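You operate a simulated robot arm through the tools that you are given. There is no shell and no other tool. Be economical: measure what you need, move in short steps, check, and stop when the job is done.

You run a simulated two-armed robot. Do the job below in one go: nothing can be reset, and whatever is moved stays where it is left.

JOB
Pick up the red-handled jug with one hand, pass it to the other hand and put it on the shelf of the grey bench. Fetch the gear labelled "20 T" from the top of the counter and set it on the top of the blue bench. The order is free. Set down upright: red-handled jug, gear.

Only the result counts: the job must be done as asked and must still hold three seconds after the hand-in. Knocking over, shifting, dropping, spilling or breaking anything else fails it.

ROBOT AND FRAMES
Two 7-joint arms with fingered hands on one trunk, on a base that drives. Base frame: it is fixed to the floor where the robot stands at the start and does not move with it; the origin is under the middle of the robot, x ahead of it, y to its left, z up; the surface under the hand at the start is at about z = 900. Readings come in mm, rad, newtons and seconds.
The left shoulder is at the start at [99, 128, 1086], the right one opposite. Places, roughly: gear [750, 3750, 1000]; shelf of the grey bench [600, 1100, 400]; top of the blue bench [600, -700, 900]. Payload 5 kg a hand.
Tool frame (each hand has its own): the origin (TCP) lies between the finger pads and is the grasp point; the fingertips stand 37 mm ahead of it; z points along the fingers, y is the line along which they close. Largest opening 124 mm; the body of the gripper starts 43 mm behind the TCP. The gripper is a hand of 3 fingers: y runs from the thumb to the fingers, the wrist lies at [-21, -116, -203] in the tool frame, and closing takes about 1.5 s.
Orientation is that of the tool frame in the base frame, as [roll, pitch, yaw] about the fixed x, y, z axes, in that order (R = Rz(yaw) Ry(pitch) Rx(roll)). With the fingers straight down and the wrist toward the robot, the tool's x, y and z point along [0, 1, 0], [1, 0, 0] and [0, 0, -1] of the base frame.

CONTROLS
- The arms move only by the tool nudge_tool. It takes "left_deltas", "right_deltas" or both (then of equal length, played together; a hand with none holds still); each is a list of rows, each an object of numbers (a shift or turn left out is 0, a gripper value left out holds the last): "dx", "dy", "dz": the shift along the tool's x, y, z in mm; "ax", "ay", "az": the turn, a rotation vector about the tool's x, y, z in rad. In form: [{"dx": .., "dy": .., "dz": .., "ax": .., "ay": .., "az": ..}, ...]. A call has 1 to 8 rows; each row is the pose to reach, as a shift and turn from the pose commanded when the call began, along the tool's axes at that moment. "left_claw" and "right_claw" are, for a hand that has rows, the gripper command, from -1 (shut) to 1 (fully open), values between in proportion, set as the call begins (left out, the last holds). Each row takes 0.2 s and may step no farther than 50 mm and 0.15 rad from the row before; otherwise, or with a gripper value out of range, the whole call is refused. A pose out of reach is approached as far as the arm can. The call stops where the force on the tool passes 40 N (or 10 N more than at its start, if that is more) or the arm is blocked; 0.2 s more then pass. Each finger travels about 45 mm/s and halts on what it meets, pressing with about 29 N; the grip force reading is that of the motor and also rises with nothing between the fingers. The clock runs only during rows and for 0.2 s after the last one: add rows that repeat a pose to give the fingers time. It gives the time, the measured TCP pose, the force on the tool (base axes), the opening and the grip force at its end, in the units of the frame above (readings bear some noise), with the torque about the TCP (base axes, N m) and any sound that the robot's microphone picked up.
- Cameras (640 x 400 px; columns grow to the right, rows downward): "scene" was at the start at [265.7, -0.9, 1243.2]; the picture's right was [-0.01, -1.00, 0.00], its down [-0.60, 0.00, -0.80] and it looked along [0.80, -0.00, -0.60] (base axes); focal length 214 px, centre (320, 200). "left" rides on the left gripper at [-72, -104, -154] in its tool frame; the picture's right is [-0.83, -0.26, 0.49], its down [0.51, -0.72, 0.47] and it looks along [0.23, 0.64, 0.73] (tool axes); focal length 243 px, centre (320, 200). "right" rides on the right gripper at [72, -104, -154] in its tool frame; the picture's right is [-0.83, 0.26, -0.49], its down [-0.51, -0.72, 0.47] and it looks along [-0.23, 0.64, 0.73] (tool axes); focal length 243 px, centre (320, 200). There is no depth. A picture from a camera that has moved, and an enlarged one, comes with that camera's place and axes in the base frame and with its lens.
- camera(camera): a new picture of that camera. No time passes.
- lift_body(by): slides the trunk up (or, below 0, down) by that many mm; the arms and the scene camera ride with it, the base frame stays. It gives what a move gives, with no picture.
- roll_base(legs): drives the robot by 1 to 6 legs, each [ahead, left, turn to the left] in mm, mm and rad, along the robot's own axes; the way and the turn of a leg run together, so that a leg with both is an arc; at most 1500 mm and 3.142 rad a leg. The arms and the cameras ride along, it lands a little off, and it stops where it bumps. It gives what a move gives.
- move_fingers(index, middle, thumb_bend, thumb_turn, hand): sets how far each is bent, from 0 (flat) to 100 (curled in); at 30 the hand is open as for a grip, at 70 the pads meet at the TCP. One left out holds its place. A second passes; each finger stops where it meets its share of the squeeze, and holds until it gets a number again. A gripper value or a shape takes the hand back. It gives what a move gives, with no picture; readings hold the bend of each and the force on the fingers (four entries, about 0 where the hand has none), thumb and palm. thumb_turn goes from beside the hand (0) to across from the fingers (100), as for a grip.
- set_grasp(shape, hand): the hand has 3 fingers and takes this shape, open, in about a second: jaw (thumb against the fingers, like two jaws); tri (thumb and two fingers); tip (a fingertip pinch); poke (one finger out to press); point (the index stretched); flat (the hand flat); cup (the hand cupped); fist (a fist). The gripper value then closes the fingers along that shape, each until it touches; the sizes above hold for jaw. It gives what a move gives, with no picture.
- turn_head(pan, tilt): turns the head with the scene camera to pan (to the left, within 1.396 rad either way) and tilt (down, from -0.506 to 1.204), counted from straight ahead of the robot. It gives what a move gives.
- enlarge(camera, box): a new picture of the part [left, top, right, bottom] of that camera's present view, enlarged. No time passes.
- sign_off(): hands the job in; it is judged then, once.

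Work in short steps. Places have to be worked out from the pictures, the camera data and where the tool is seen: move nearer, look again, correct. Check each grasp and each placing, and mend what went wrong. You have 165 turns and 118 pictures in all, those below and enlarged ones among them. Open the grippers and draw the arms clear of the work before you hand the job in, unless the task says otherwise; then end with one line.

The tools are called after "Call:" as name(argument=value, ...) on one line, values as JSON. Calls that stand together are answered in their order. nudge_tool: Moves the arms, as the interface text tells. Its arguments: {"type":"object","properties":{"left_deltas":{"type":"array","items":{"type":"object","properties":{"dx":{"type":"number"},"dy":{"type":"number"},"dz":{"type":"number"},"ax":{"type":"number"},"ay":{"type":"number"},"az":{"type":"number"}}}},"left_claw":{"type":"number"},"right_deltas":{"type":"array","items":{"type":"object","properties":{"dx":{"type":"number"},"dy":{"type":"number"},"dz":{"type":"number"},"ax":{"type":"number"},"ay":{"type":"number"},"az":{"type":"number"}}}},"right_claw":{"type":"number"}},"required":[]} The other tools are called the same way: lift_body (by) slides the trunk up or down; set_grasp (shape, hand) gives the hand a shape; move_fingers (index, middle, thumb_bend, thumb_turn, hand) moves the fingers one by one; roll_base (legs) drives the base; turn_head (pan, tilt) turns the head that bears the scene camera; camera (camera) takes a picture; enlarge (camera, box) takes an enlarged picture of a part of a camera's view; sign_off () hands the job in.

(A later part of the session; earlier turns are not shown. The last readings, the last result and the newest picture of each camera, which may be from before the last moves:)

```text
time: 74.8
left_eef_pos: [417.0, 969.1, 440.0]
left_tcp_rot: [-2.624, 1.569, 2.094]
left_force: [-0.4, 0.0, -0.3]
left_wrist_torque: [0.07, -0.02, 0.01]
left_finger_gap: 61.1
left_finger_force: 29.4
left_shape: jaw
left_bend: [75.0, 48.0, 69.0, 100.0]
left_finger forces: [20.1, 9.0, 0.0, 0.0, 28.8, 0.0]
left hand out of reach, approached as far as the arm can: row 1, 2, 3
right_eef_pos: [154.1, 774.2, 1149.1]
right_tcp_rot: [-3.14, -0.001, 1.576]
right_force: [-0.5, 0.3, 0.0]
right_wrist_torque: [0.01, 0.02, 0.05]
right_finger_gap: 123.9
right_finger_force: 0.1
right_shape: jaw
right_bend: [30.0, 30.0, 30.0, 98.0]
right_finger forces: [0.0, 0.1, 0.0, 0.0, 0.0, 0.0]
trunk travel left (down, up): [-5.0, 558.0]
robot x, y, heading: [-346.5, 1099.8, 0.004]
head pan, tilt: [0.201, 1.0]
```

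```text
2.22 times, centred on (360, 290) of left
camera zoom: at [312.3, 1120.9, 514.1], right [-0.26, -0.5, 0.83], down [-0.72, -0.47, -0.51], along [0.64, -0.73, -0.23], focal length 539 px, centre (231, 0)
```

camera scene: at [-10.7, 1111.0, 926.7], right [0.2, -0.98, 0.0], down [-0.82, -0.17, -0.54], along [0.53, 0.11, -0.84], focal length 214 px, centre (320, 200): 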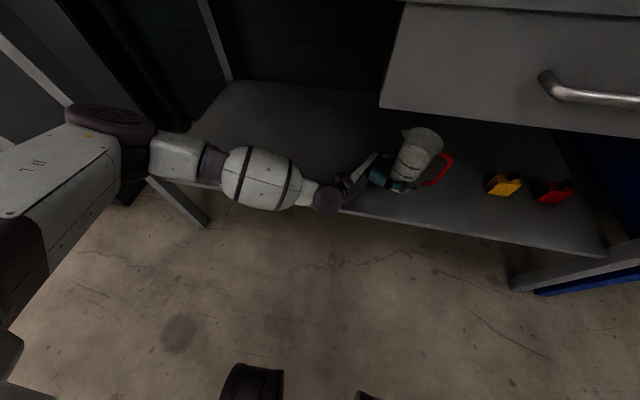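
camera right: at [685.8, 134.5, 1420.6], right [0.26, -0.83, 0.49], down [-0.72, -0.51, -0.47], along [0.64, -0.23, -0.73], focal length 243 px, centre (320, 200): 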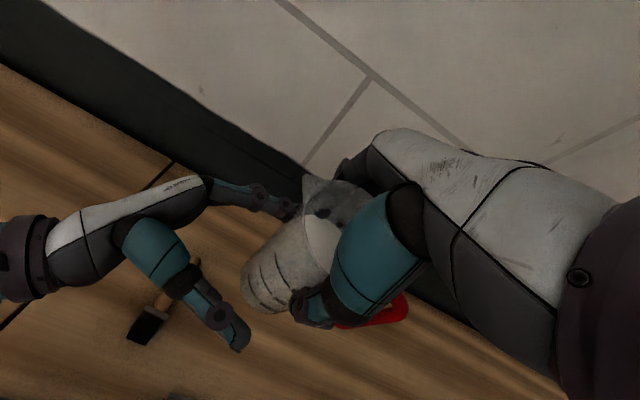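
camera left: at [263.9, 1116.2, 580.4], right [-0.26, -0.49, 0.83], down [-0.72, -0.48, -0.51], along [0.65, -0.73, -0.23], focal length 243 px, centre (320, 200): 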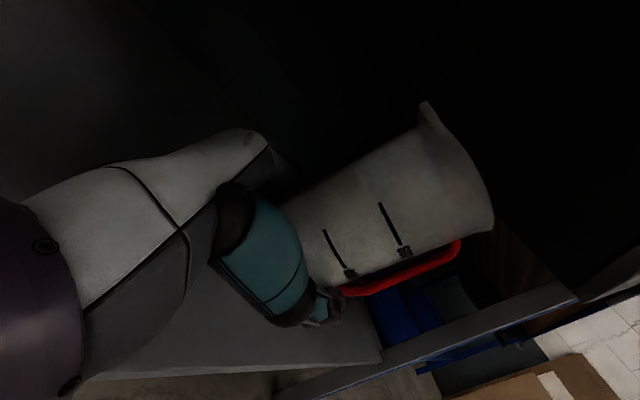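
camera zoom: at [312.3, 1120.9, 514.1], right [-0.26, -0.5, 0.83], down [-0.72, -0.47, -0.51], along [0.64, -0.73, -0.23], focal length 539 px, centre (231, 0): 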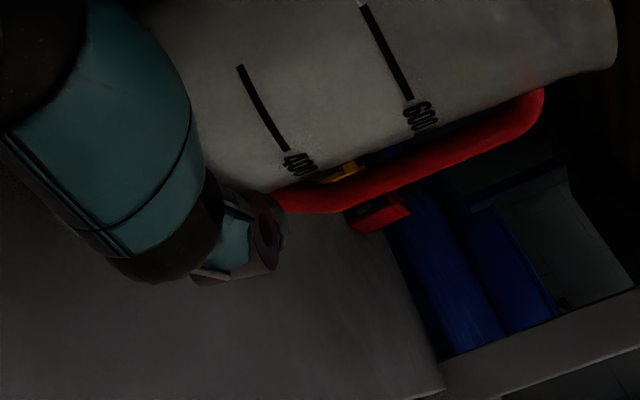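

The arm is at its reach limit at this height, and my triangulation now puts the shelf nearer z≈370. I'll lift slightly, pull in 70 mm, drive 70 mm ahead, and lower again.

Call:
nudge_tool(left_deltas=[{"dx": -10, "dy": -10}, {"dx": -20, "dy": -25}, {"dx": -20, "dy": -42}, {"dx": -20, "dy": -60}, {"dx": -20, "dy": -75}, {"dx": -20, "dy": -80}])

Call:
roll_base(legs=[[85, 0, 0]])

Call:
turn_head(pan=0.5, tilt=0.9)

Call:
camera(camera="scene")

```text
time: 76.2
left_eef_pos: [337.7, 968.6, 460.9]
left_tcp_rot: [-2.406, 1.568, 2.312]
left_force: [-0.1, 0.5, 0.7]
left_wrist_torque: [0.07, -0.03, 0.0]
left_finger_gap: 61.1
left_finger_force: 29.0
left_shape: jaw
left_bend: [75.0, 48.0, 69.0, 100.0]
left_finger forces: [20.1, 9.0, 0.0, 0.0, 28.7, 0.0]
right_eef_pos: [154.4, 775.3, 1150.4]
right_tcp_rot: [-3.14, -0.001, 1.577]
right_force: [0.0, 0.4, 0.2]
right_wrist_torque: [-0.04, -0.01, 0.02]
right_finger_gap: 123.9
right_finger_force: 0.0
right_shape: jaw
right_bend: [30.0, 30.0, 30.0, 98.0]
right_finger forces: [0.0, 0.0, 0.0, 0.0, 0.1, 0.1]
trunk travel left (down, up): [-5.0, 558.0]
robot x, y, heading: [-347.3, 1097.1, 0.003]
head pan, tilt: [0.201, 1.0]
```

```text
time: 77.3
left_eef_pos: [423.3, 967.5, 460.2]
left_tcp_rot: [-1.518, 1.568, -3.082]
left_force: [0.0, 0.0, -0.9]
left_wrist_torque: [0.08, -0.03, -0.01]
left_finger_gap: 61.0
left_finger_force: 29.7
left_shape: jaw
left_bend: [75.0, 48.0, 69.0, 100.0]
left_finger forces: [20.2, 9.1, 0.0, 0.0, 28.8, 0.1]
right_eef_pos: [239.5, 774.1, 1149.4]
right_tcp_rot: [-3.139, -0.001, 1.577]
right_force: [0.5, -0.1, -0.2]
right_wrist_torque: [-0.01, 0.02, 0.0]
right_finger_gap: 123.6
right_finger_force: 0.1
right_shape: jaw
right_bend: [30.0, 30.0, 30.0, 98.0]
right_finger forces: [0.0, 0.0, 0.0, 0.1, 0.0, 0.1]
trunk travel left (down, up): [-5.0, 558.0]
robot x, y, heading: [-262.5, 1097.8, 0.004]
head pan, tilt: [0.201, 1.0]
```

```text
time: 78.1
left_eef_pos: [421.8, 968.0, 461.8]
left_tcp_rot: [-2.21, 1.568, 2.507]
left_force: [-0.5, 0.2, 0.2]
left_wrist_torque: [0.08, 0.01, 0.0]
left_finger_gap: 61.0
left_finger_force: 28.8
left_shape: jaw
left_bend: [75.0, 48.0, 69.0, 100.0]
left_finger forces: [20.2, 9.1, 0.0, 0.0, 28.8, 0.0]
right_eef_pos: [237.6, 773.6, 1150.1]
right_tcp_rot: [-3.139, 0.001, 1.576]
right_force: [-0.3, 0.3, -0.9]
right_wrist_torque: [0.0, 0.0, -0.01]
right_finger_gap: 123.7
right_finger_force: 0.0
right_shape: jaw
right_bend: [30.0, 30.0, 30.0, 98.0]
right_finger forces: [0.0, 0.1, 0.1, 0.1, 0.0, 0.0]
trunk travel left (down, up): [-5.0, 558.0]
robot x, y, heading: [-257.3, 1094.3, 0.006]
head pan, tilt: [0.499, 0.901]
```

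```text
67 pictures are left
camera scene: at [71.4, 1133.5, 934.0], right [0.48, -0.88, 0.0], down [-0.69, -0.38, -0.62], along [0.54, 0.3, -0.78], focal length 214 px, centre (320, 200)
```

scene: 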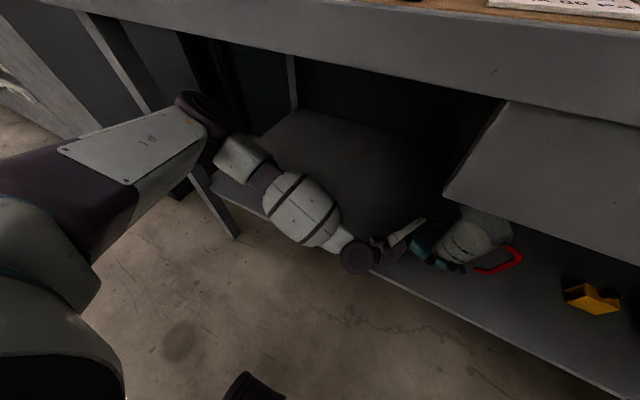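

Clear of everything. Lowering again.

Call:
nudge_tool(left_deltas=[{"dx": 8}, {"dx": 16}, {"dx": 20}, {"dx": 20}])

Call:
nudge_tool(left_deltas=[{"dx": 2}, {"dx": 4}, {"dx": 4}])

Call:
nudge_tool(left_deltas=[{"dx": 2}, {"dx": 4}, {"dx": 4}])

```text
time: 79.1
left_eef_pos: [422.1, 967.8, 441.4]
left_tcp_rot: [-2.158, 1.566, 2.559]
left_force: [0.0, 0.1, 0.2]
left_wrist_torque: [0.08, -0.03, 0.0]
left_finger_gap: 61.1
left_finger_force: 28.6
left_shape: jaw
left_bend: [75.0, 48.0, 69.0, 100.0]
left_finger forces: [20.1, 9.1, 0.0, 0.0, 28.8, 0.0]
right_eef_pos: [239.2, 772.9, 1148.9]
right_tcp_rot: [-3.141, 0.0, 1.576]
right_force: [-0.7, 0.0, -0.2]
right_wrist_torque: [0.01, 0.02, 0.04]
right_finger_gap: 123.7
right_finger_force: 0.0
right_shape: jaw
right_bend: [30.0, 30.0, 30.0, 98.0]
right_finger forces: [0.1, 0.0, 0.1, 0.0, 0.0, 0.0]
trunk travel left (down, up): [-5.0, 558.0]
robot x, y, heading: [-260.7, 1098.7, 0.007]
head pan, tilt: [0.499, 0.901]
```

```text
time: 79.9
left_eef_pos: [422.6, 967.5, 436.3]
left_tcp_rot: [-2.566, 1.567, 2.152]
left_force: [-1.0, 0.0, -0.4]
left_wrist_torque: [0.08, -0.02, -0.01]
left_finger_gap: 61.0
left_finger_force: 29.6
left_shape: jaw
left_bend: [75.0, 48.0, 69.0, 100.0]
left_finger forces: [20.1, 9.1, 0.1, 0.0, 28.9, 0.0]
right_eef_pos: [238.3, 774.3, 1149.7]
right_tcp_rot: [-3.14, 0.0, 1.575]
right_force: [-0.5, 0.4, -0.6]
right_wrist_torque: [0.01, -0.01, 0.0]
right_finger_gap: 123.7
right_finger_force: 0.0
right_shape: jaw
right_bend: [30.0, 30.0, 30.0, 98.0]
right_finger forces: [0.0, 0.0, 0.0, 0.1, 0.1, 0.0]
trunk travel left (down, up): [-5.0, 558.0]
robot x, y, heading: [-263.9, 1095.8, 0.005]
head pan, tilt: [0.499, 0.901]
```

```text
time: 80.7
left_eef_pos: [422.6, 968.8, 432.5]
left_tcp_rot: [-2.269, 1.568, 2.448]
left_force: [0.1, -0.6, 0.3]
left_wrist_torque: [0.08, -0.05, -0.02]
left_finger_gap: 61.1
left_finger_force: 29.3
left_shape: jaw
left_bend: [75.0, 48.0, 69.0, 100.0]
left_finger forces: [20.1, 9.2, 0.0, 0.0, 28.8, 0.0]
right_eef_pos: [238.8, 774.2, 1149.6]
right_tcp_rot: [-3.141, -0.001, 1.576]
right_force: [-0.2, 0.3, 0.5]
right_wrist_torque: [0.0, -0.02, 0.04]
right_finger_gap: 123.7
right_finger_force: 0.0
right_shape: jaw
right_bend: [30.0, 30.0, 30.0, 98.0]
right_finger forces: [0.1, 0.1, 0.0, 0.1, 0.0, 0.0]
trunk travel left (down, up): [-5.0, 558.0]
robot x, y, heading: [-259.2, 1096.6, 0.009]
head pan, tilt: [0.499, 0.901]
```

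Still free; continuing in 4 mm steps.

Call:
nudge_tool(left_deltas=[{"dx": 2}, {"dx": 4}, {"dx": 4}])

Call:
nudge_tool(left_deltas=[{"dx": 2}, {"dx": 4}, {"dx": 4}])

Call:
nudge_tool(left_deltas=[{"dx": 2}, {"dx": 4}, {"dx": 4}])

Call:
turn_head(pan=0.0, tilt=1.0)

Call:
enlarge(camera="scene", box=[300, 80, 500, 205])

```text
time: 81.5
left_eef_pos: [422.8, 968.0, 429.0]
left_tcp_rot: [-2.145, 1.567, 2.572]
left_force: [-0.3, -0.5, -0.8]
left_wrist_torque: [0.08, 0.0, 0.03]
left_finger_gap: 61.2
left_finger_force: 28.8
left_shape: jaw
left_bend: [75.0, 48.0, 69.0, 100.0]
left_finger forces: [20.1, 9.0, 0.0, 0.1, 28.7, 0.0]
right_eef_pos: [239.7, 774.1, 1150.0]
right_tcp_rot: [-3.14, 0.0, 1.576]
right_force: [0.6, -1.3, -0.9]
right_wrist_torque: [-0.01, 0.02, 0.0]
right_finger_gap: 123.6
right_finger_force: 0.0
right_shape: jaw
right_bend: [30.0, 30.0, 30.0, 98.0]
right_finger forces: [0.0, 0.0, 0.1, 0.0, 0.1, 0.0]
trunk travel left (down, up): [-5.0, 558.0]
robot x, y, heading: [-260.2, 1096.6, 0.004]
head pan, tilt: [0.499, 0.901]
```

```text
time: 82.3
left_eef_pos: [421.4, 967.6, 423.7]
left_tcp_rot: [-2.552, 1.569, 2.165]
left_force: [0.8, 0.2, 0.4]
left_wrist_torque: [0.07, 0.01, -0.05]
left_finger_gap: 61.1
left_finger_force: 28.7
left_shape: jaw
left_bend: [75.0, 48.0, 69.0, 100.0]
left_finger forces: [20.1, 9.0, 0.0, 0.2, 28.8, 0.0]
right_eef_pos: [239.5, 774.1, 1149.0]
right_tcp_rot: [-3.14, -0.001, 1.577]
right_force: [-0.4, 0.6, -0.2]
right_wrist_torque: [-0.01, -0.01, -0.03]
right_finger_gap: 123.8
right_finger_force: 0.1
right_shape: jaw
right_bend: [30.0, 30.0, 30.0, 98.0]
right_finger forces: [0.0, 0.0, 0.0, 0.0, 0.0, 0.1]
trunk travel left (down, up): [-5.0, 558.0]
robot x, y, heading: [-261.9, 1092.8, 0.005]
head pan, tilt: [0.499, 0.901]
```

```text
time: 83.1
left_eef_pos: [422.4, 968.7, 421.2]
left_tcp_rot: [-1.655, 1.568, 3.064]
left_force: [0.6, 0.1, 0.7]
left_wrist_torque: [0.09, -0.05, 0.0]
left_finger_gap: 61.0
left_finger_force: 28.9
left_shape: jaw
left_bend: [75.0, 48.0, 69.0, 100.0]
left_finger forces: [20.1, 9.0, 0.0, 0.0, 28.6, 0.1]
right_eef_pos: [238.9, 774.2, 1149.7]
right_tcp_rot: [-3.139, 0.0, 1.576]
right_force: [-0.3, -0.5, -0.8]
right_wrist_torque: [0.01, 0.02, 0.02]
right_finger_gap: 123.8
right_finger_force: 0.3
right_shape: jaw
right_bend: [30.0, 30.0, 30.0, 98.0]
right_finger forces: [0.0, 0.0, 0.1, 0.0, 0.0, 0.0]
trunk travel left (down, up): [-5.0, 558.0]
robot x, y, heading: [-262.2, 1095.5, 0.008]
head pan, tilt: [0.499, 0.901]
```

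```text
time: 84.0
left_eef_pos: [422.7, 968.2, 422.0]
left_tcp_rot: [-2.731, 1.569, 1.988]
left_force: [-0.2, -0.8, -0.7]
left_wrist_torque: [0.07, -0.01, 0.0]
left_finger_gap: 61.2
left_finger_force: 29.1
left_shape: jaw
left_bend: [75.0, 48.0, 69.0, 100.0]
left_finger forces: [20.2, 9.1, 0.0, 0.1, 28.7, 0.0]
right_eef_pos: [238.6, 775.0, 1150.6]
right_tcp_rot: [-3.141, 0.001, 1.577]
right_force: [0.3, 0.7, 0.7]
right_wrist_torque: [0.01, 0.01, 0.0]
right_finger_gap: 123.8
right_finger_force: 0.0
right_shape: jaw
right_bend: [30.0, 30.0, 30.0, 98.0]
right_finger forces: [0.1, 0.0, 0.0, 0.1, 0.0, 0.1]
trunk travel left (down, up): [-5.0, 558.0]
robot x, y, heading: [-260.5, 1093.6, 0.006]
head pan, tilt: [0.0, 1.0]
```

```text
3.20 times, centred on (400, 142) of scene
camera zoom: at [75.0, 1097.5, 926.8], right [0.01, -1.0, 0.0], down [-0.84, -0.01, -0.54], along [0.54, 0.0, -0.84], focal length 686 px, centre (64, 384)
```

zoom: 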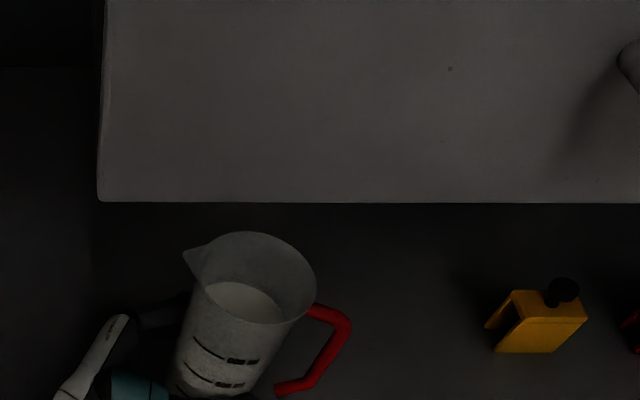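

Estimates put the shelf at about 355–370, with the jug base at about 371 now. Continuing gently.

Call:
nudge_tool(left_deltas=[{"dx": 1.5}, {"dx": 3}, {"dx": 3}])

Call:
nudge_tool(left_deltas=[{"dx": 1.5}, {"dx": 3}, {"dx": 3}])

Call:
nudge_tool(left_deltas=[{"dx": 1.5}, {"dx": 3}, {"dx": 3}])

Call:
nudge_tool(left_deltas=[{"dx": 1.5}, {"dx": 3}, {"dx": 3}])

```text
time: 84.8
left_eef_pos: [421.7, 967.5, 420.4]
left_tcp_rot: [2.726, 1.569, 1.16]
left_force: [-0.7, -0.1, 0.6]
left_wrist_torque: [0.04, -0.01, 0.0]
left_finger_gap: 61.2
left_finger_force: 28.6
left_shape: jaw
left_bend: [75.0, 48.0, 69.0, 100.0]
left_finger forces: [20.1, 8.9, 0.0, 0.0, 28.7, 0.0]
right_eef_pos: [237.4, 774.4, 1149.9]
right_tcp_rot: [-3.142, -0.001, 1.577]
right_force: [-0.2, 0.2, -0.1]
right_wrist_torque: [0.01, 0.0, -0.02]
right_finger_gap: 123.7
right_finger_force: 0.1
right_shape: jaw
right_bend: [30.0, 30.0, 30.0, 98.0]
right_finger forces: [0.1, 0.0, 0.0, 0.1, 0.1, 0.0]
trunk travel left (down, up): [-5.0, 558.0]
robot x, y, heading: [-261.5, 1096.7, 0.001]
head pan, tilt: [0.0, 1.0]
```

```text
time: 85.6
left_eef_pos: [420.9, 968.5, 420.0]
left_tcp_rot: [1.791, 1.567, 0.224]
left_force: [0.9, 0.2, 0.4]
left_wrist_torque: [0.11, -0.04, 0.01]
left_finger_gap: 61.0
left_finger_force: 29.0
left_shape: jaw
left_bend: [75.0, 48.0, 69.0, 100.0]
left_finger forces: [20.0, 9.0, 0.0, 0.0, 28.8, 0.0]
right_eef_pos: [236.7, 773.8, 1150.4]
right_tcp_rot: [3.14, -0.002, 1.575]
right_force: [-0.6, -0.1, 0.4]
right_wrist_torque: [-0.02, 0.01, 0.0]
right_finger_gap: 123.6
right_finger_force: 0.1
right_shape: jaw
right_bend: [30.0, 30.0, 30.0, 98.0]
right_finger forces: [0.1, 0.1, 0.0, 0.1, 0.1, 0.0]
trunk travel left (down, up): [-5.0, 558.0]
robot x, y, heading: [-260.9, 1095.1, 0.007]
head pan, tilt: [0.0, 1.0]
```

```text
time: 86.4
left_eef_pos: [420.5, 967.9, 421.0]
left_tcp_rot: [1.312, 1.564, -0.255]
left_force: [0.0, 0.0, 0.2]
left_wrist_torque: [0.09, -0.01, 0.0]
left_finger_gap: 61.2
left_finger_force: 28.9
left_shape: jaw
left_bend: [75.0, 48.0, 69.0, 100.0]
left_finger forces: [20.1, 8.9, 0.1, 0.0, 28.6, 0.1]
left hand out of reach, approached as far as the arm can: row 1, 2, 3
right_eef_pos: [233.5, 771.9, 1152.0]
right_tcp_rot: [3.137, -0.001, 1.574]
right_force: [-0.5, -0.6, 0.7]
right_wrist_torque: [-0.01, -0.03, 0.03]
right_finger_gap: 123.9
right_finger_force: 0.1
right_shape: jaw
right_bend: [30.0, 30.0, 30.0, 98.0]
right_finger forces: [0.0, 0.0, 0.0, 0.0, 0.1, 0.0]
trunk travel left (down, up): [-5.0, 558.0]
robot x, y, heading: [-263.1, 1097.2, 0.001]
head pan, tilt: [0.0, 1.0]
```

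```text
time: 87.2
left_eef_pos: [421.0, 968.1, 421.5]
left_tcp_rot: [1.333, 1.561, -0.235]
left_force: [-0.4, -0.1, 0.1]
left_wrist_torque: [0.06, -0.06, -0.02]
left_finger_gap: 61.0
left_finger_force: 28.9
left_shape: jaw
left_bend: [75.0, 48.0, 69.0, 100.0]
left_finger forces: [20.1, 9.1, 0.0, 0.1, 28.8, 0.0]
right_eef_pos: [231.4, 772.3, 1151.9]
right_tcp_rot: [3.137, -0.004, 1.573]
right_force: [-1.1, -0.1, 0.6]
right_wrist_torque: [0.04, -0.02, -0.02]
right_finger_gap: 123.9
right_finger_force: 0.2
right_shape: jaw
right_bend: [30.0, 30.0, 30.0, 98.0]
right_finger forces: [0.1, 0.0, 0.1, 0.0, 0.0, 0.0]
trunk travel left (down, up): [-5.0, 558.0]
robot x, y, heading: [-266.1, 1095.0, 0.002]
head pan, tilt: [0.0, 1.0]
```

The hand stopped at z≈420.5 and the body started tipping slightly, so something is in contact. I'll undo the overpress and look at what it is.

Call:
nudge_tool(left_deltas=[{"dx": -4}, {"dx": -7}, {"dx": -7}])

Call:
turn_head(pan=0.3, tilt=1.1)

Call:
enlarge(camera="scene", box=[200, 40, 520, 240])

Call:
camera(camera="left")

```text
time: 88.0
left_eef_pos: [421.3, 971.4, 420.7]
left_tcp_rot: [2.703, 1.569, 1.141]
left_force: [-0.1, 0.6, 0.0]
left_wrist_torque: [0.09, -0.01, 0.01]
left_finger_gap: 61.1
left_finger_force: 29.3
left_shape: jaw
left_bend: [75.0, 48.0, 69.0, 100.0]
left_finger forces: [20.3, 9.0, 0.1, 0.0, 28.6, 0.1]
right_eef_pos: [236.1, 773.0, 1150.7]
right_tcp_rot: [3.139, -0.001, 1.575]
right_force: [-0.1, 0.5, 0.2]
right_wrist_torque: [0.02, 0.03, 0.0]
right_finger_gap: 123.7
right_finger_force: 0.1
right_shape: jaw
right_bend: [30.0, 30.0, 30.0, 98.0]
right_finger forces: [0.1, 0.1, 0.0, 0.1, 0.1, 0.0]
trunk travel left (down, up): [-5.0, 558.0]
robot x, y, heading: [-261.5, 1094.1, 0.003]
head pan, tilt: [0.0, 1.0]
```

```text
time: 88.8
left_eef_pos: [422.4, 972.3, 420.7]
left_tcp_rot: [1.549, 1.568, -0.014]
left_force: [0.0, 0.3, -0.1]
left_wrist_torque: [0.1, -0.02, -0.04]
left_finger_gap: 61.1
left_finger_force: 28.8
left_shape: jaw
left_bend: [75.0, 48.0, 69.0, 100.0]
left_finger forces: [20.2, 9.0, 0.0, 0.0, 28.7, 0.1]
right_eef_pos: [235.8, 774.8, 1151.6]
right_tcp_rot: [3.139, 0.002, 1.576]
right_force: [-0.2, -0.5, 0.0]
right_wrist_torque: [-0.02, 0.0, 0.02]
right_finger_gap: 123.6
right_finger_force: 0.1
right_shape: jaw
right_bend: [30.0, 30.0, 30.0, 98.0]
right_finger forces: [0.1, 0.0, 0.0, 0.0, 0.0, 0.0]
trunk travel left (down, up): [-5.0, 558.0]
robot x, y, heading: [-261.8, 1097.5, 0.005]
head pan, tilt: [0.3, 1.1]
```

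```text
2.00 times, centred on (360, 140) of scene
camera zoom: at [63.1, 1116.3, 921.1], right [0.3, -0.95, 0.0], down [-0.85, -0.27, -0.46], along [0.44, 0.14, -0.89], focal length 429 px, centre (240, 320)
```

zoom: 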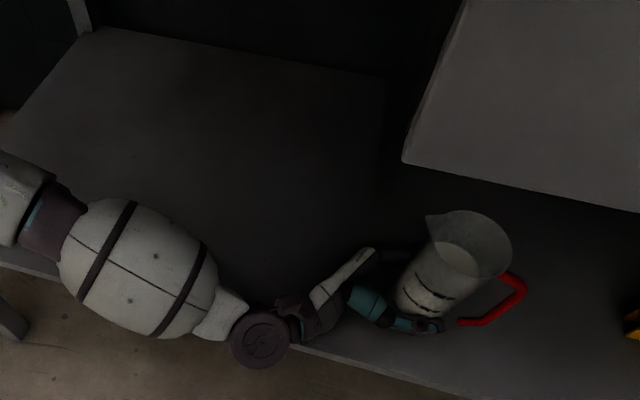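

```text
64 pictures are left
camera left: at [315.3, 1124.2, 493.4], right [-0.26, -0.5, 0.83], down [-0.72, -0.48, -0.51], along [0.65, -0.73, -0.23], focal length 243 px, centre (320, 200)
```

left: 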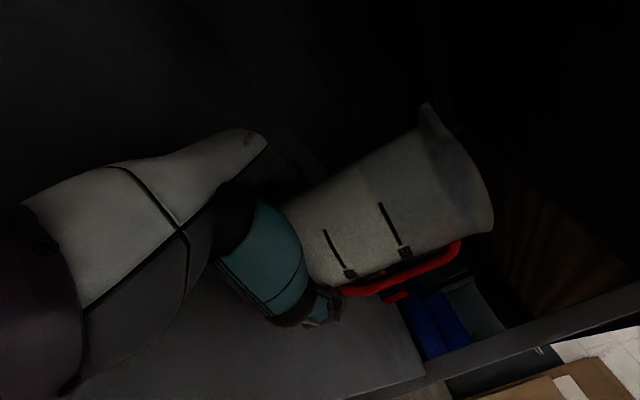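

Forearm and wrist are well above the shelf and the tool force is unaffected, so the contact is the jug base on the shelf (z≈370). I'll open the left hand gently in place.

Call:
nudge_tool(left_deltas=[{}, {}, {}], left_claw=0.2)

Call:
enlarge(camera="scene", box=[320, 80, 480, 220])

```text
time: 89.6
left_eef_pos: [420.7, 971.4, 420.1]
left_tcp_rot: [1.635, 1.567, 0.071]
left_force: [0.6, 0.3, -1.3]
left_wrist_torque: [-0.03, 0.01, -0.04]
left_finger_gap: 74.1
left_finger_force: 0.0
left_shape: jaw
left_bend: [73.0, 41.0, 65.0, 100.0]
left_finger forces: [0.4, 0.0, 0.1, 0.0, 0.0, 0.1]
right_eef_pos: [235.8, 775.3, 1151.3]
right_tcp_rot: [3.14, 0.0, 1.577]
right_force: [0.4, -0.2, -0.4]
right_wrist_torque: [-0.02, 0.0, 0.0]
right_finger_gap: 123.8
right_finger_force: 0.1
right_shape: jaw
right_bend: [30.0, 30.0, 30.0, 98.0]
right_finger forces: [0.0, 0.1, 0.0, 0.0, 0.0, 0.0]
trunk travel left (down, up): [-5.0, 558.0]
robot x, y, heading: [-263.6, 1096.8, 0.007]
head pan, tilt: [0.3, 1.1]
```

```text
2.86 times, centred on (400, 150) of scene
camera zoom: at [63.1, 1116.9, 921.1], right [0.3, -0.95, 0.0], down [-0.85, -0.27, -0.46], along [0.43, 0.14, -0.89], focal length 613 px, centre (91, 343)
```

zoom: 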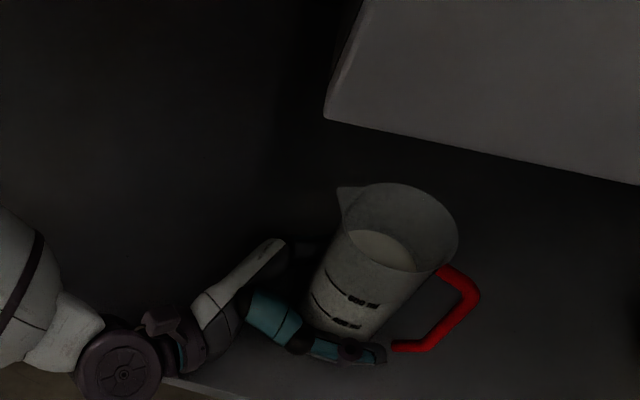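

Released, with the jug standing. I'll open fully and withdraw sideways (+y, away from the palm).

Call:
nudge_tool(left_deltas=[{}, {}, {}, {}, {}, {}, {}], left_claw=1)

Call:
nudge_tool(left_deltas=[{"dz": -10, "dx": -2}, {"dz": -25, "dx": -4}, {"dz": -45, "dx": -6}, {"dz": -65, "dx": -8}, {"dz": -90, "dx": -10}, {"dz": -110, "dx": -12}, {"dz": -125, "dx": -14}])

Call:
camera(camera="scene")

Call:
camera(camera="left")

```text
time: 91.2
left_eef_pos: [420.9, 969.9, 421.1]
left_tcp_rot: [1.584, 1.57, 0.018]
left_force: [0.4, -0.5, -0.2]
left_wrist_torque: [0.01, -0.01, 0.03]
left_finger_gap: 123.6
left_finger_force: 0.0
left_shape: jaw
left_bend: [30.0, 30.0, 30.0, 98.0]
left_finger forces: [0.0, 0.0, 0.0, 0.1, 0.1, 0.0]
right_eef_pos: [236.6, 774.3, 1150.6]
right_tcp_rot: [3.14, 0.0, 1.575]
right_force: [0.2, -0.5, -0.2]
right_wrist_torque: [0.01, 0.02, 0.02]
right_finger_gap: 123.8
right_finger_force: 0.0
right_shape: jaw
right_bend: [30.0, 30.0, 30.0, 98.0]
right_finger forces: [0.0, 0.0, 0.0, 0.1, 0.0, 0.0]
trunk travel left (down, up): [-5.0, 558.0]
robot x, y, heading: [-263.5, 1094.6, 0.007]
head pan, tilt: [0.3, 1.1]
```

```text
time: 92.8
left_eef_pos: [419.4, 1096.3, 433.1]
left_tcp_rot: [-2.81, 1.57, 1.908]
left_force: [0.5, 0.1, 0.6]
left_wrist_torque: [-0.04, 0.0, -0.03]
left_finger_gap: 123.6
left_finger_force: 0.0
left_shape: jaw
left_bend: [30.0, 30.0, 30.0, 98.0]
left_finger forces: [0.0, 0.1, 0.1, 0.0, 0.0, 0.0]
right_eef_pos: [237.7, 773.9, 1151.1]
right_tcp_rot: [-3.141, 0.001, 1.575]
right_force: [-1.3, -0.2, 0.0]
right_wrist_torque: [-0.04, 0.02, 0.0]
right_finger_gap: 124.0
right_finger_force: 0.1
right_shape: jaw
right_bend: [30.0, 30.0, 30.0, 98.0]
right_finger forces: [0.0, 0.0, 0.1, 0.1, 0.1, 0.0]
trunk travel left (down, up): [-5.0, 558.0]
robot x, y, heading: [-263.2, 1096.4, -0.001]
head pan, tilt: [0.3, 1.1]
```

```text
62 pictures are left
camera scene: at [65.0, 1116.3, 920.3], right [0.3, -0.95, 0.0], down [-0.85, -0.27, -0.45], along [0.43, 0.14, -0.89], focal length 214 px, centre (320, 200)
```

scene: 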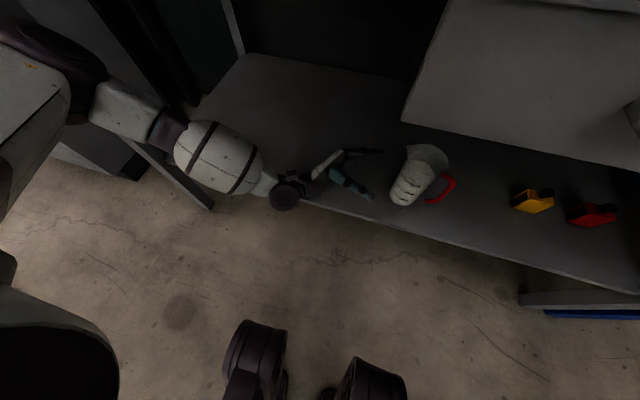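

```text
61 pictures are left
camera left: at [314.6, 1248.6, 506.8], right [-0.26, -0.49, 0.83], down [-0.72, -0.47, -0.51], along [0.64, -0.73, -0.23], focal length 243 px, centre (320, 200)
```

left: 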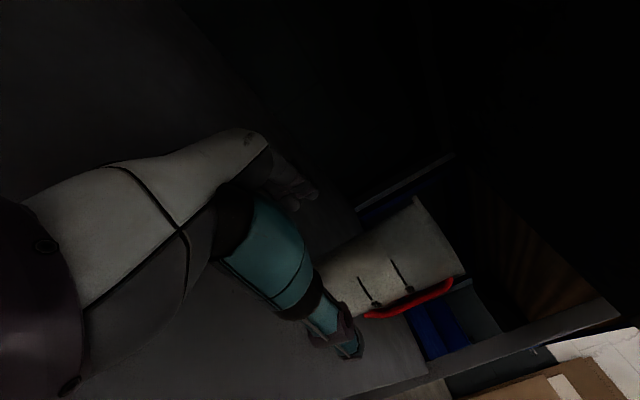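

The jug stands upright on the shelf, well in from the edge. I'll back out and raise the trunk, then look toward the counter.

Call:
roll_base(legs=[[-480, 0, 0]])

Call:
lift_body(by=330)

Call:
turn_head(pan=1.2, tilt=0.25)

Call:
camera(camera="scene")

Call:
turn_head(pan=0.1, tilt=0.6)

Call:
camera(camera="scene")

```text
time: 95.7
left_eef_pos: [-58.6, 1096.1, 434.2]
left_tcp_rot: [-2.368, 1.569, 2.354]
left_force: [0.3, 0.0, -1.0]
left_wrist_torque: [0.01, 0.02, 0.01]
left_finger_gap: 123.9
left_finger_force: 0.1
left_shape: jaw
left_bend: [30.0, 30.0, 30.0, 98.0]
left_finger forces: [0.0, 0.0, 0.0, 0.0, 0.0, 0.0]
right_eef_pos: [-238.7, 773.0, 1150.1]
right_tcp_rot: [3.14, 0.001, 1.582]
right_force: [0.7, -1.0, -0.8]
right_wrist_torque: [-0.02, 0.03, 0.0]
right_finger_gap: 123.9
right_finger_force: 0.1
right_shape: jaw
right_bend: [30.0, 30.0, 30.0, 98.0]
right_finger forces: [0.0, 0.1, 0.0, 0.0, 0.1, 0.0]
trunk travel left (down, up): [-5.0, 558.0]
robot x, y, heading: [-740.6, 1092.3, 0.01]
head pan, tilt: [0.3, 1.1]
```

```text
time: 98.9
left_eef_pos: [-59.9, 1095.9, 762.0]
left_tcp_rot: [-1.732, 1.568, 2.992]
left_force: [0.3, 0.1, 0.3]
left_wrist_torque: [-0.02, -0.03, 0.0]
left_finger_gap: 123.8
left_finger_force: 0.1
left_shape: jaw
left_bend: [30.0, 30.0, 30.0, 98.0]
left_finger forces: [0.0, 0.0, 0.1, 0.0, 0.1, 0.0]
right_eef_pos: [-237.7, 773.2, 1478.9]
right_tcp_rot: [-3.14, 0.0, 1.58]
right_force: [-0.3, 1.0, -0.3]
right_wrist_torque: [0.0, -0.02, 0.01]
right_finger_gap: 124.0
right_finger_force: 0.1
right_shape: jaw
right_bend: [30.0, 30.0, 30.0, 98.0]
right_finger forces: [0.0, 0.0, 0.0, 0.0, 0.0, 0.0]
trunk travel left (down, up): [-335.0, 228.0]
robot x, y, heading: [-740.2, 1092.6, 0.007]
head pan, tilt: [0.3, 1.1]
```

```text
time: 100.1
left_eef_pos: [-59.0, 1096.5, 764.3]
left_tcp_rot: [-1.85, 1.57, 2.872]
left_force: [0.3, 0.0, 0.4]
left_wrist_torque: [-0.03, 0.0, 0.01]
left_finger_gap: 123.8
left_finger_force: 0.0
left_shape: jaw
left_bend: [30.0, 30.0, 30.0, 98.0]
left_finger forces: [0.1, 0.1, 0.0, 0.1, 0.1, 0.1]
right_eef_pos: [-238.6, 773.4, 1479.7]
right_tcp_rot: [-3.141, 0.0, 1.581]
right_force: [-0.2, 0.6, 0.4]
right_wrist_torque: [0.01, 0.0, 0.01]
right_finger_gap: 123.7
right_finger_force: 0.1
right_shape: jaw
right_bend: [30.0, 30.0, 30.0, 98.0]
right_finger forces: [0.1, 0.0, 0.0, 0.0, 0.1, 0.1]
trunk travel left (down, up): [-335.0, 228.0]
robot x, y, heading: [-739.9, 1094.1, 0.012]
head pan, tilt: [1.201, 0.25]
```

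```text
60 pictures are left
camera scene: at [-544.6, 1181.2, 1339.8], right [0.94, -0.35, 0.0], down [-0.09, -0.23, -0.97], along [0.34, 0.91, -0.25], focal length 214 px, centre (320, 200)
```

scene: 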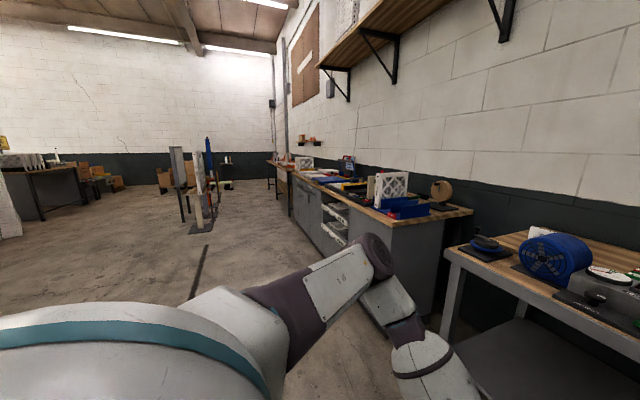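

```text
time: 101.5
left_eef_pos: [-58.8, 1095.8, 762.7]
left_tcp_rot: [2.589, 1.569, 1.03]
left_force: [0.6, -0.2, 0.1]
left_wrist_torque: [-0.06, 0.0, -0.03]
left_finger_gap: 123.3
left_finger_force: 0.1
left_shape: jaw
left_bend: [30.0, 30.0, 30.0, 98.0]
left_finger forces: [0.0, 0.0, 0.0, 0.0, 0.0, 0.0]
right_eef_pos: [-239.0, 773.1, 1480.2]
right_tcp_rot: [-3.141, 0.001, 1.582]
right_force: [0.4, 0.0, -0.8]
right_wrist_torque: [-0.02, 0.01, 0.01]
right_finger_gap: 123.7
right_finger_force: 0.0
right_shape: jaw
right_bend: [30.0, 30.0, 30.0, 98.0]
right_finger forces: [0.0, 0.1, 0.0, 0.0, 0.1, 0.0]
trunk travel left (down, up): [-335.0, 228.0]
robot x, y, heading: [-743.0, 1093.2, 0.017]
head pan, tilt: [0.099, 0.6]
```

```text
59 pictures are left
camera scene: at [-489.7, 1103.5, 1307.7], right [0.11, -0.99, 0.0], down [-0.56, -0.06, -0.83], along [0.82, 0.09, -0.56], focal length 214 px, centre (320, 200)
```

scene: 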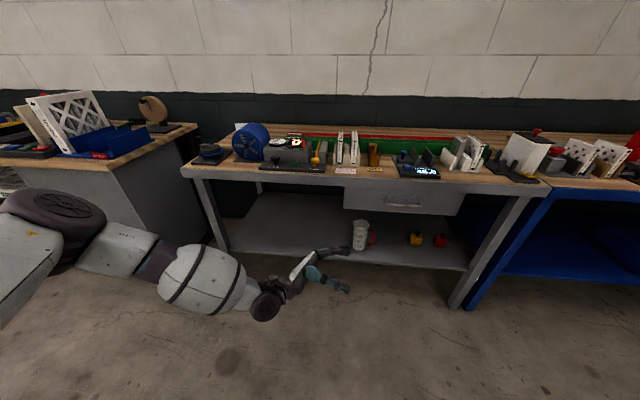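

The jug is fine on the shelf. Now I'll fold the left arm back to pointing down and up, then drive along the aisle to the counter.

Call:
nudge_tool(left_deltas=[{"dx": -45, "ay": 0.15}, {"dx": -90, "ay": 0.3}, {"dx": -135, "ay": 0.45}, {"dx": -180, "ay": 0.6}, {"dx": -225, "ay": 0.75}, {"dx": -270, "ay": 0.9, "dz": -20}, {"dx": -315, "ay": 1.05, "dz": -40}, {"dx": -360, "ay": 1.2, "dz": -60}])

Call:
nudge_tool(left_deltas=[{"ay": 0.12}, {"ay": 0.25}, {"ay": 0.37}])

Call:
roll_base(legs=[[0, 1400, 0], [0, 1200, 0]])

Call:
turn_head(pan=0.0, tilt=0.4)

Call:
camera(camera="scene")

```text
time: 103.3
left_eef_pos: [-70.2, 1278.5, 1109.0]
left_tcp_rot: [3.123, 0.499, 1.496]
left_force: [0.3, 1.2, 0.6]
left_wrist_torque: [0.03, -0.03, 0.02]
left_finger_gap: 124.0
left_finger_force: 0.1
left_shape: jaw
left_bend: [30.0, 30.0, 30.0, 98.0]
left_finger forces: [0.0, 0.0, 0.1, 0.0, 0.1, 0.1]
left hand out of reach, approached as far as the arm can: row 5, 6, 7, 8
right_eef_pos: [-243.1, 774.9, 1481.6]
right_tcp_rot: [3.139, 0.0, 1.582]
right_force: [0.4, -0.2, 0.5]
right_wrist_torque: [-0.03, -0.03, 0.02]
right_finger_gap: 123.9
right_finger_force: 0.0
right_shape: jaw
right_bend: [30.0, 30.0, 30.0, 98.0]
right_finger forces: [0.1, 0.0, 0.0, 0.0, 0.0, 0.0]
trunk travel left (down, up): [-335.0, 228.0]
robot x, y, heading: [-737.5, 1093.0, 0.012]
head pan, tilt: [0.099, 0.6]
```

```text
time: 104.1
left_eef_pos: [-67.1, 1279.7, 1107.2]
left_tcp_rot: [3.127, 0.125, 1.506]
left_force: [-0.2, -0.1, 0.5]
left_wrist_torque: [0.02, 0.01, -0.01]
left_finger_gap: 124.2
left_finger_force: 0.0
left_shape: jaw
left_bend: [30.0, 30.0, 30.0, 98.0]
left_finger forces: [0.0, 0.1, 0.1, 0.1, 0.0, 0.0]
left hand out of reach, approached as far as the arm can: row 1
right_eef_pos: [-238.2, 772.9, 1480.1]
right_tcp_rot: [-3.139, 0.0, 1.581]
right_force: [0.9, -0.1, 0.3]
right_wrist_torque: [0.03, 0.01, 0.03]
right_finger_gap: 123.7
right_finger_force: 0.0
right_shape: jaw
right_bend: [30.0, 30.0, 30.0, 98.0]
right_finger forces: [0.0, 0.1, 0.0, 0.0, 0.0, 0.1]
trunk travel left (down, up): [-335.0, 228.0]
robot x, y, heading: [-739.9, 1091.4, 0.01]
head pan, tilt: [0.099, 0.6]
```

```text
time: 126.9
left_eef_pos: [-155.8, 3906.5, 1107.7]
left_tcp_rot: [3.128, 0.126, 1.544]
left_force: [0.5, 0.8, -0.3]
left_wrist_torque: [-0.01, 0.01, -0.01]
left_finger_gap: 124.0
left_finger_force: 0.0
left_shape: jaw
left_bend: [30.0, 30.0, 30.0, 98.0]
left_finger forces: [0.0, 0.0, 0.0, 0.0, 0.0, 0.1]
right_eef_pos: [-306.8, 3394.4, 1480.8]
right_tcp_rot: [-3.141, 0.001, 1.618]
right_force: [0.0, 0.2, 0.1]
right_wrist_torque: [0.0, 0.0, 0.0]
right_finger_gap: 123.8
right_finger_force: 0.0
right_shape: jaw
right_bend: [30.0, 30.0, 30.0, 98.0]
right_finger forces: [0.0, 0.1, 0.0, 0.0, 0.0, 0.0]
trunk travel left (down, up): [-335.0, 228.0]
robot x, y, heading: [-824.2, 3691.5, 0.052]
head pan, tilt: [0.099, 0.6]
```

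```text
time: 127.6
left_eef_pos: [-155.3, 3906.5, 1107.3]
left_tcp_rot: [3.129, 0.127, 1.544]
left_force: [-0.4, 0.5, 0.3]
left_wrist_torque: [-0.03, 0.02, 0.03]
left_finger_gap: 123.7
left_finger_force: 0.0
left_shape: jaw
left_bend: [30.0, 30.0, 30.0, 98.0]
left_finger forces: [0.0, 0.1, 0.1, 0.1, 0.1, 0.0]
right_eef_pos: [-307.9, 3392.5, 1479.4]
right_tcp_rot: [-3.14, -0.001, 1.619]
right_force: [-0.7, 1.1, 0.0]
right_wrist_torque: [0.04, 0.0, -0.02]
right_finger_gap: 123.9
right_finger_force: 0.0
right_shape: jaw
right_bend: [30.0, 30.0, 30.0, 98.0]
right_finger forces: [0.1, 0.0, 0.0, 0.0, 0.0, 0.1]
trunk travel left (down, up): [-335.0, 228.0]
robot x, y, heading: [-822.8, 3691.4, 0.051]
head pan, tilt: [0.0, 0.4]
```

```text
58 pictures are left
camera scene: at [-565.8, 3705.4, 1325.8], right [0.05, -1.0, 0.0], down [-0.39, -0.02, -0.92], along [0.92, 0.05, -0.39], focal length 214 px, centre (320, 200)
```

scene: 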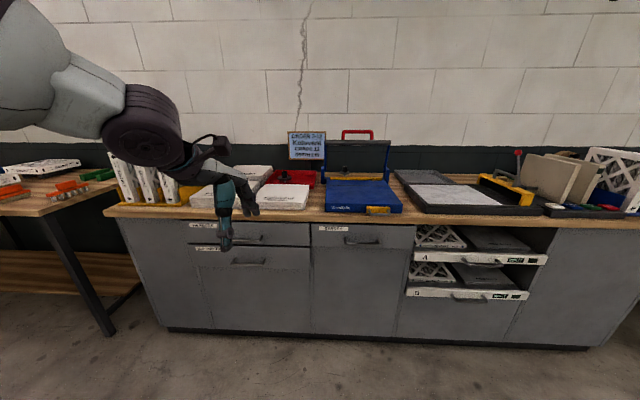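

I'm in front of the counter. I'll correct the heading and zoom in to find the gear.

Call:
roll_base(legs=[[0, 0, -0.051]])

Call:
enlarge(camera="scene", box=[230, 120, 410, 232])

Call:
enlarge(camera="scene", box=[380, 120, 560, 232])

```text
time: 128.4
left_eef_pos: [-145.1, 3873.6, 1106.7]
left_tcp_rot: [3.128, 0.129, 1.493]
left_force: [0.2, -0.7, -0.6]
left_wrist_torque: [-0.03, 0.04, 0.01]
left_finger_gap: 124.0
left_finger_force: 0.1
left_shape: jaw
left_bend: [30.0, 30.0, 30.0, 98.0]
left_finger forces: [0.0, 0.0, 0.0, 0.1, 0.0, 0.0]
right_eef_pos: [-322.8, 3370.2, 1481.0]
right_tcp_rot: [-3.14, 0.002, 1.568]
right_force: [0.3, 0.6, 0.1]
right_wrist_torque: [0.01, 0.0, -0.02]
right_finger_gap: 123.7
right_finger_force: 0.1
right_shape: jaw
right_bend: [30.0, 30.0, 30.0, 98.0]
right_finger forces: [0.0, 0.1, 0.1, 0.1, 0.0, 0.1]
trunk travel left (down, up): [-335.0, 228.0]
robot x, y, heading: [-821.0, 3692.5, 0.002]
head pan, tilt: [0.0, 0.4]
```

```text
3.56 times, centred on (320, 176) of scene
camera zoom: at [-565.1, 3693.8, 1325.8], right [0.0, -1.0, 0.0], down [-0.39, 0.0, -0.92], along [0.92, 0.0, -0.39], focal length 763 px, centre (320, 285)
```

zoom: 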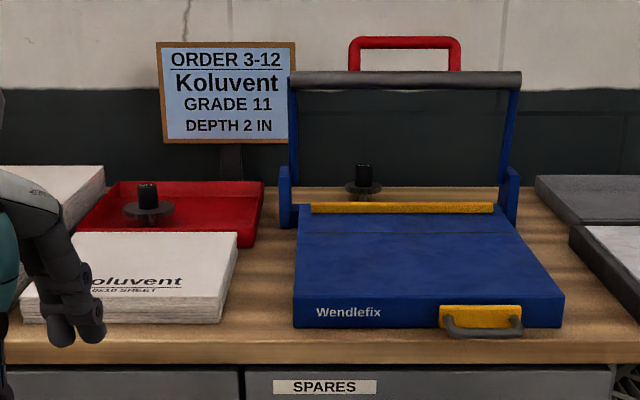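

```text
3.56 times, centred on (470, 176) of scene
camera zoom: at [-565.1, 3693.8, 1325.8], right [0.0, -1.0, 0.0], down [-0.39, 0.0, -0.92], along [0.92, 0.0, -0.39], focal length 763 px, centre (-213, 285)
```

zoom: 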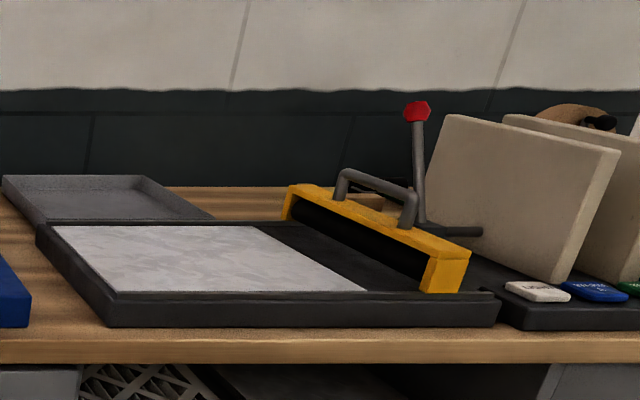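

Two gear-like discs with hubs: one by the red tray and one behind the blue device. I'll raise the trunk and drive closer to read labels.

Call:
lift_body(by=220)

Call:
roll_base(legs=[[400, 0, 0]])

Call:
turn_head(pan=0.0, tilt=0.6)

Call:
camera(camera="scene")

Call:
camera(camera="left")

```text
time: 130.8
left_eef_pos: [-144.6, 3872.5, 1325.0]
left_tcp_rot: [3.129, 0.129, 1.492]
left_force: [-0.5, 0.4, -0.7]
left_wrist_torque: [-0.02, -0.02, 0.03]
left_finger_gap: 123.6
left_finger_force: 0.0
left_shape: jaw
left_bend: [30.0, 30.0, 30.0, 98.0]
left_finger forces: [0.0, 0.0, 0.0, 0.1, 0.0, 0.0]
right_eef_pos: [-322.5, 3367.9, 1698.0]
right_tcp_rot: [-3.138, -0.001, 1.568]
right_force: [0.9, 0.5, 0.3]
right_wrist_torque: [-0.03, 0.01, 0.02]
right_finger_gap: 123.8
right_finger_force: 0.0
right_shape: jaw
right_bend: [30.0, 30.0, 30.0, 98.0]
right_finger forces: [0.0, 0.0, 0.0, 0.0, 0.0, 0.1]
trunk travel left (down, up): [-555.0, 8.0]
robot x, y, heading: [-821.8, 3695.6, -0.001]
head pan, tilt: [0.0, 0.4]
```

```text
time: 133.3
left_eef_pos: [246.9, 3871.5, 1330.0]
left_tcp_rot: [3.122, 0.126, 1.491]
left_force: [-0.5, -0.6, 0.2]
left_wrist_torque: [0.01, 0.03, 0.03]
left_finger_gap: 123.9
left_finger_force: 0.1
left_shape: jaw
left_bend: [30.0, 30.0, 30.0, 98.0]
left_finger forces: [0.0, 0.1, 0.0, 0.0, 0.0, 0.1]
right_eef_pos: [67.4, 3367.6, 1703.6]
right_tcp_rot: [3.137, 0.001, 1.57]
right_force: [0.3, -0.2, 0.7]
right_wrist_torque: [-0.01, -0.05, 0.01]
right_finger_gap: 123.6
right_finger_force: 0.1
right_shape: jaw
right_bend: [30.0, 30.0, 30.0, 98.0]
right_finger forces: [0.1, 0.1, 0.0, 0.0, 0.1, 0.0]
trunk travel left (down, up): [-555.0, 8.0]
robot x, y, heading: [-423.9, 3693.7, -0.001]
head pan, tilt: [0.0, 0.4]
```

```text
time: 134.0
left_eef_pos: [249.7, 3871.1, 1328.5]
left_tcp_rot: [3.125, 0.127, 1.491]
left_force: [-0.3, -1.0, -0.4]
left_wrist_torque: [0.01, -0.02, 0.02]
left_finger_gap: 123.9
left_finger_force: 0.1
left_shape: jaw
left_bend: [30.0, 30.0, 30.0, 98.0]
left_finger forces: [0.0, 0.0, 0.0, 0.1, 0.0, 0.0]
right_eef_pos: [71.2, 3367.3, 1700.1]
right_tcp_rot: [3.14, 0.002, 1.57]
right_force: [-0.1, 0.1, 0.4]
right_wrist_torque: [0.0, -0.01, 0.0]
right_finger_gap: 123.7
right_finger_force: 0.1
right_shape: jaw
right_bend: [30.0, 30.0, 30.0, 98.0]
right_finger forces: [0.0, 0.0, 0.0, 0.0, 0.0, 0.0]
trunk travel left (down, up): [-555.0, 8.0]
robot x, y, heading: [-424.3, 3697.3, -0.003]
head pan, tilt: [0.0, 0.6]
```

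```text
55 pictures are left
camera scene: at [-298.8, 3692.0, 1558.8], right [0.0, -1.0, 0.0], down [-0.56, 0.0, -0.83], along [0.83, 0.0, -0.56], focal length 214 px, centre (320, 200)
```

scene: 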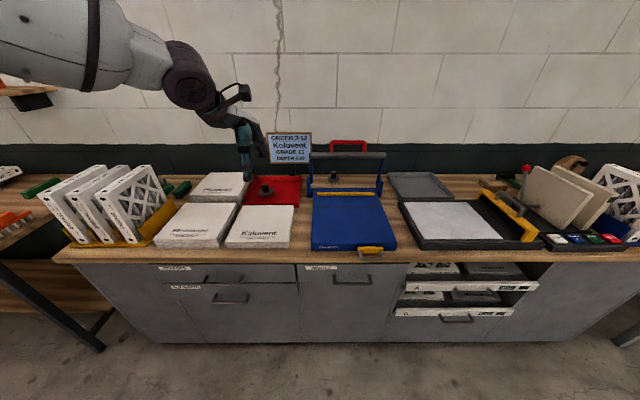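

```text
54 pictures are left
camera left: at [138.0, 3827.2, 1489.5], right [-0.32, -0.86, -0.39], down [-0.68, 0.5, -0.54], along [0.66, 0.09, -0.74], focal length 243 px, centre (320, 200)
```

left: 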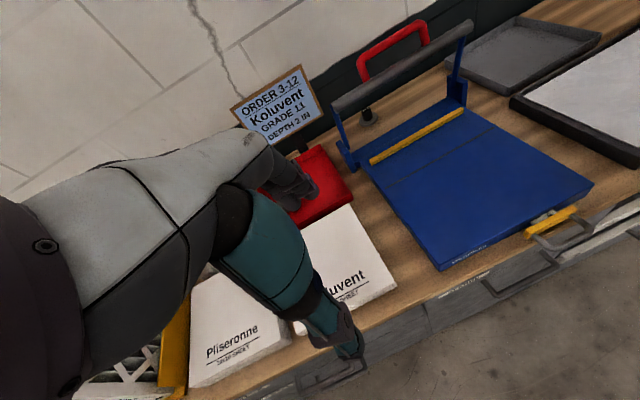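

Call:
enlarge(camera="scene", box=[240, 165, 304, 205])

Call:
enlarge(camera="scene", box=[302, 160, 366, 200])

```text
10.00 times, centred on (272, 185) of scene
camera zoom: at [-298.8, 3692.0, 1558.8], right [0.0, -1.0, 0.0], down [-0.56, 0.0, -0.83], along [0.83, 0.0, -0.56], focal length 2145 px, centre (800, 350)
```

zoom: 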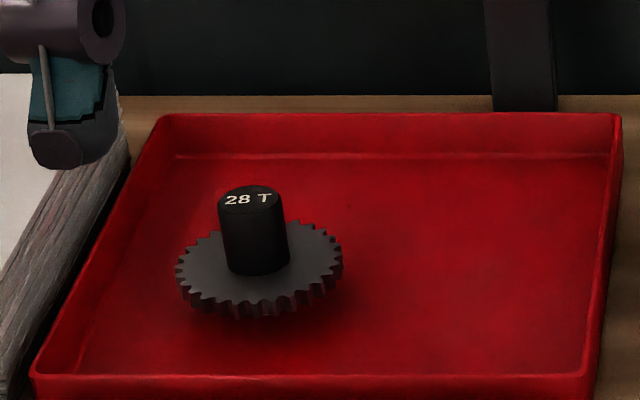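

```text
10.00 times, centred on (334, 180) of scene
camera zoom: at [-298.8, 3692.0, 1558.8], right [0.0, -1.0, 0.0], down [-0.56, 0.0, -0.83], along [0.83, 0.0, -0.56], focal length 2145 px, centre (180, 400)
```

zoom: 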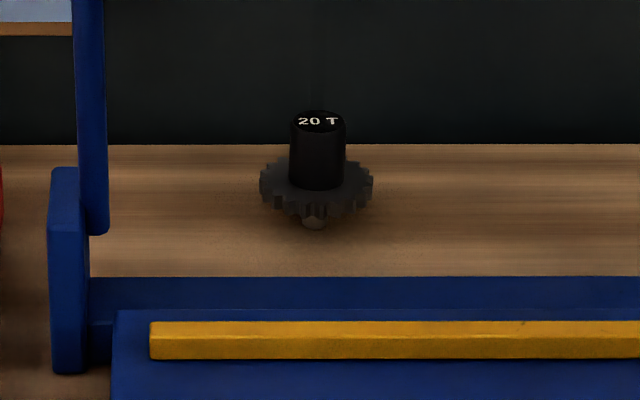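

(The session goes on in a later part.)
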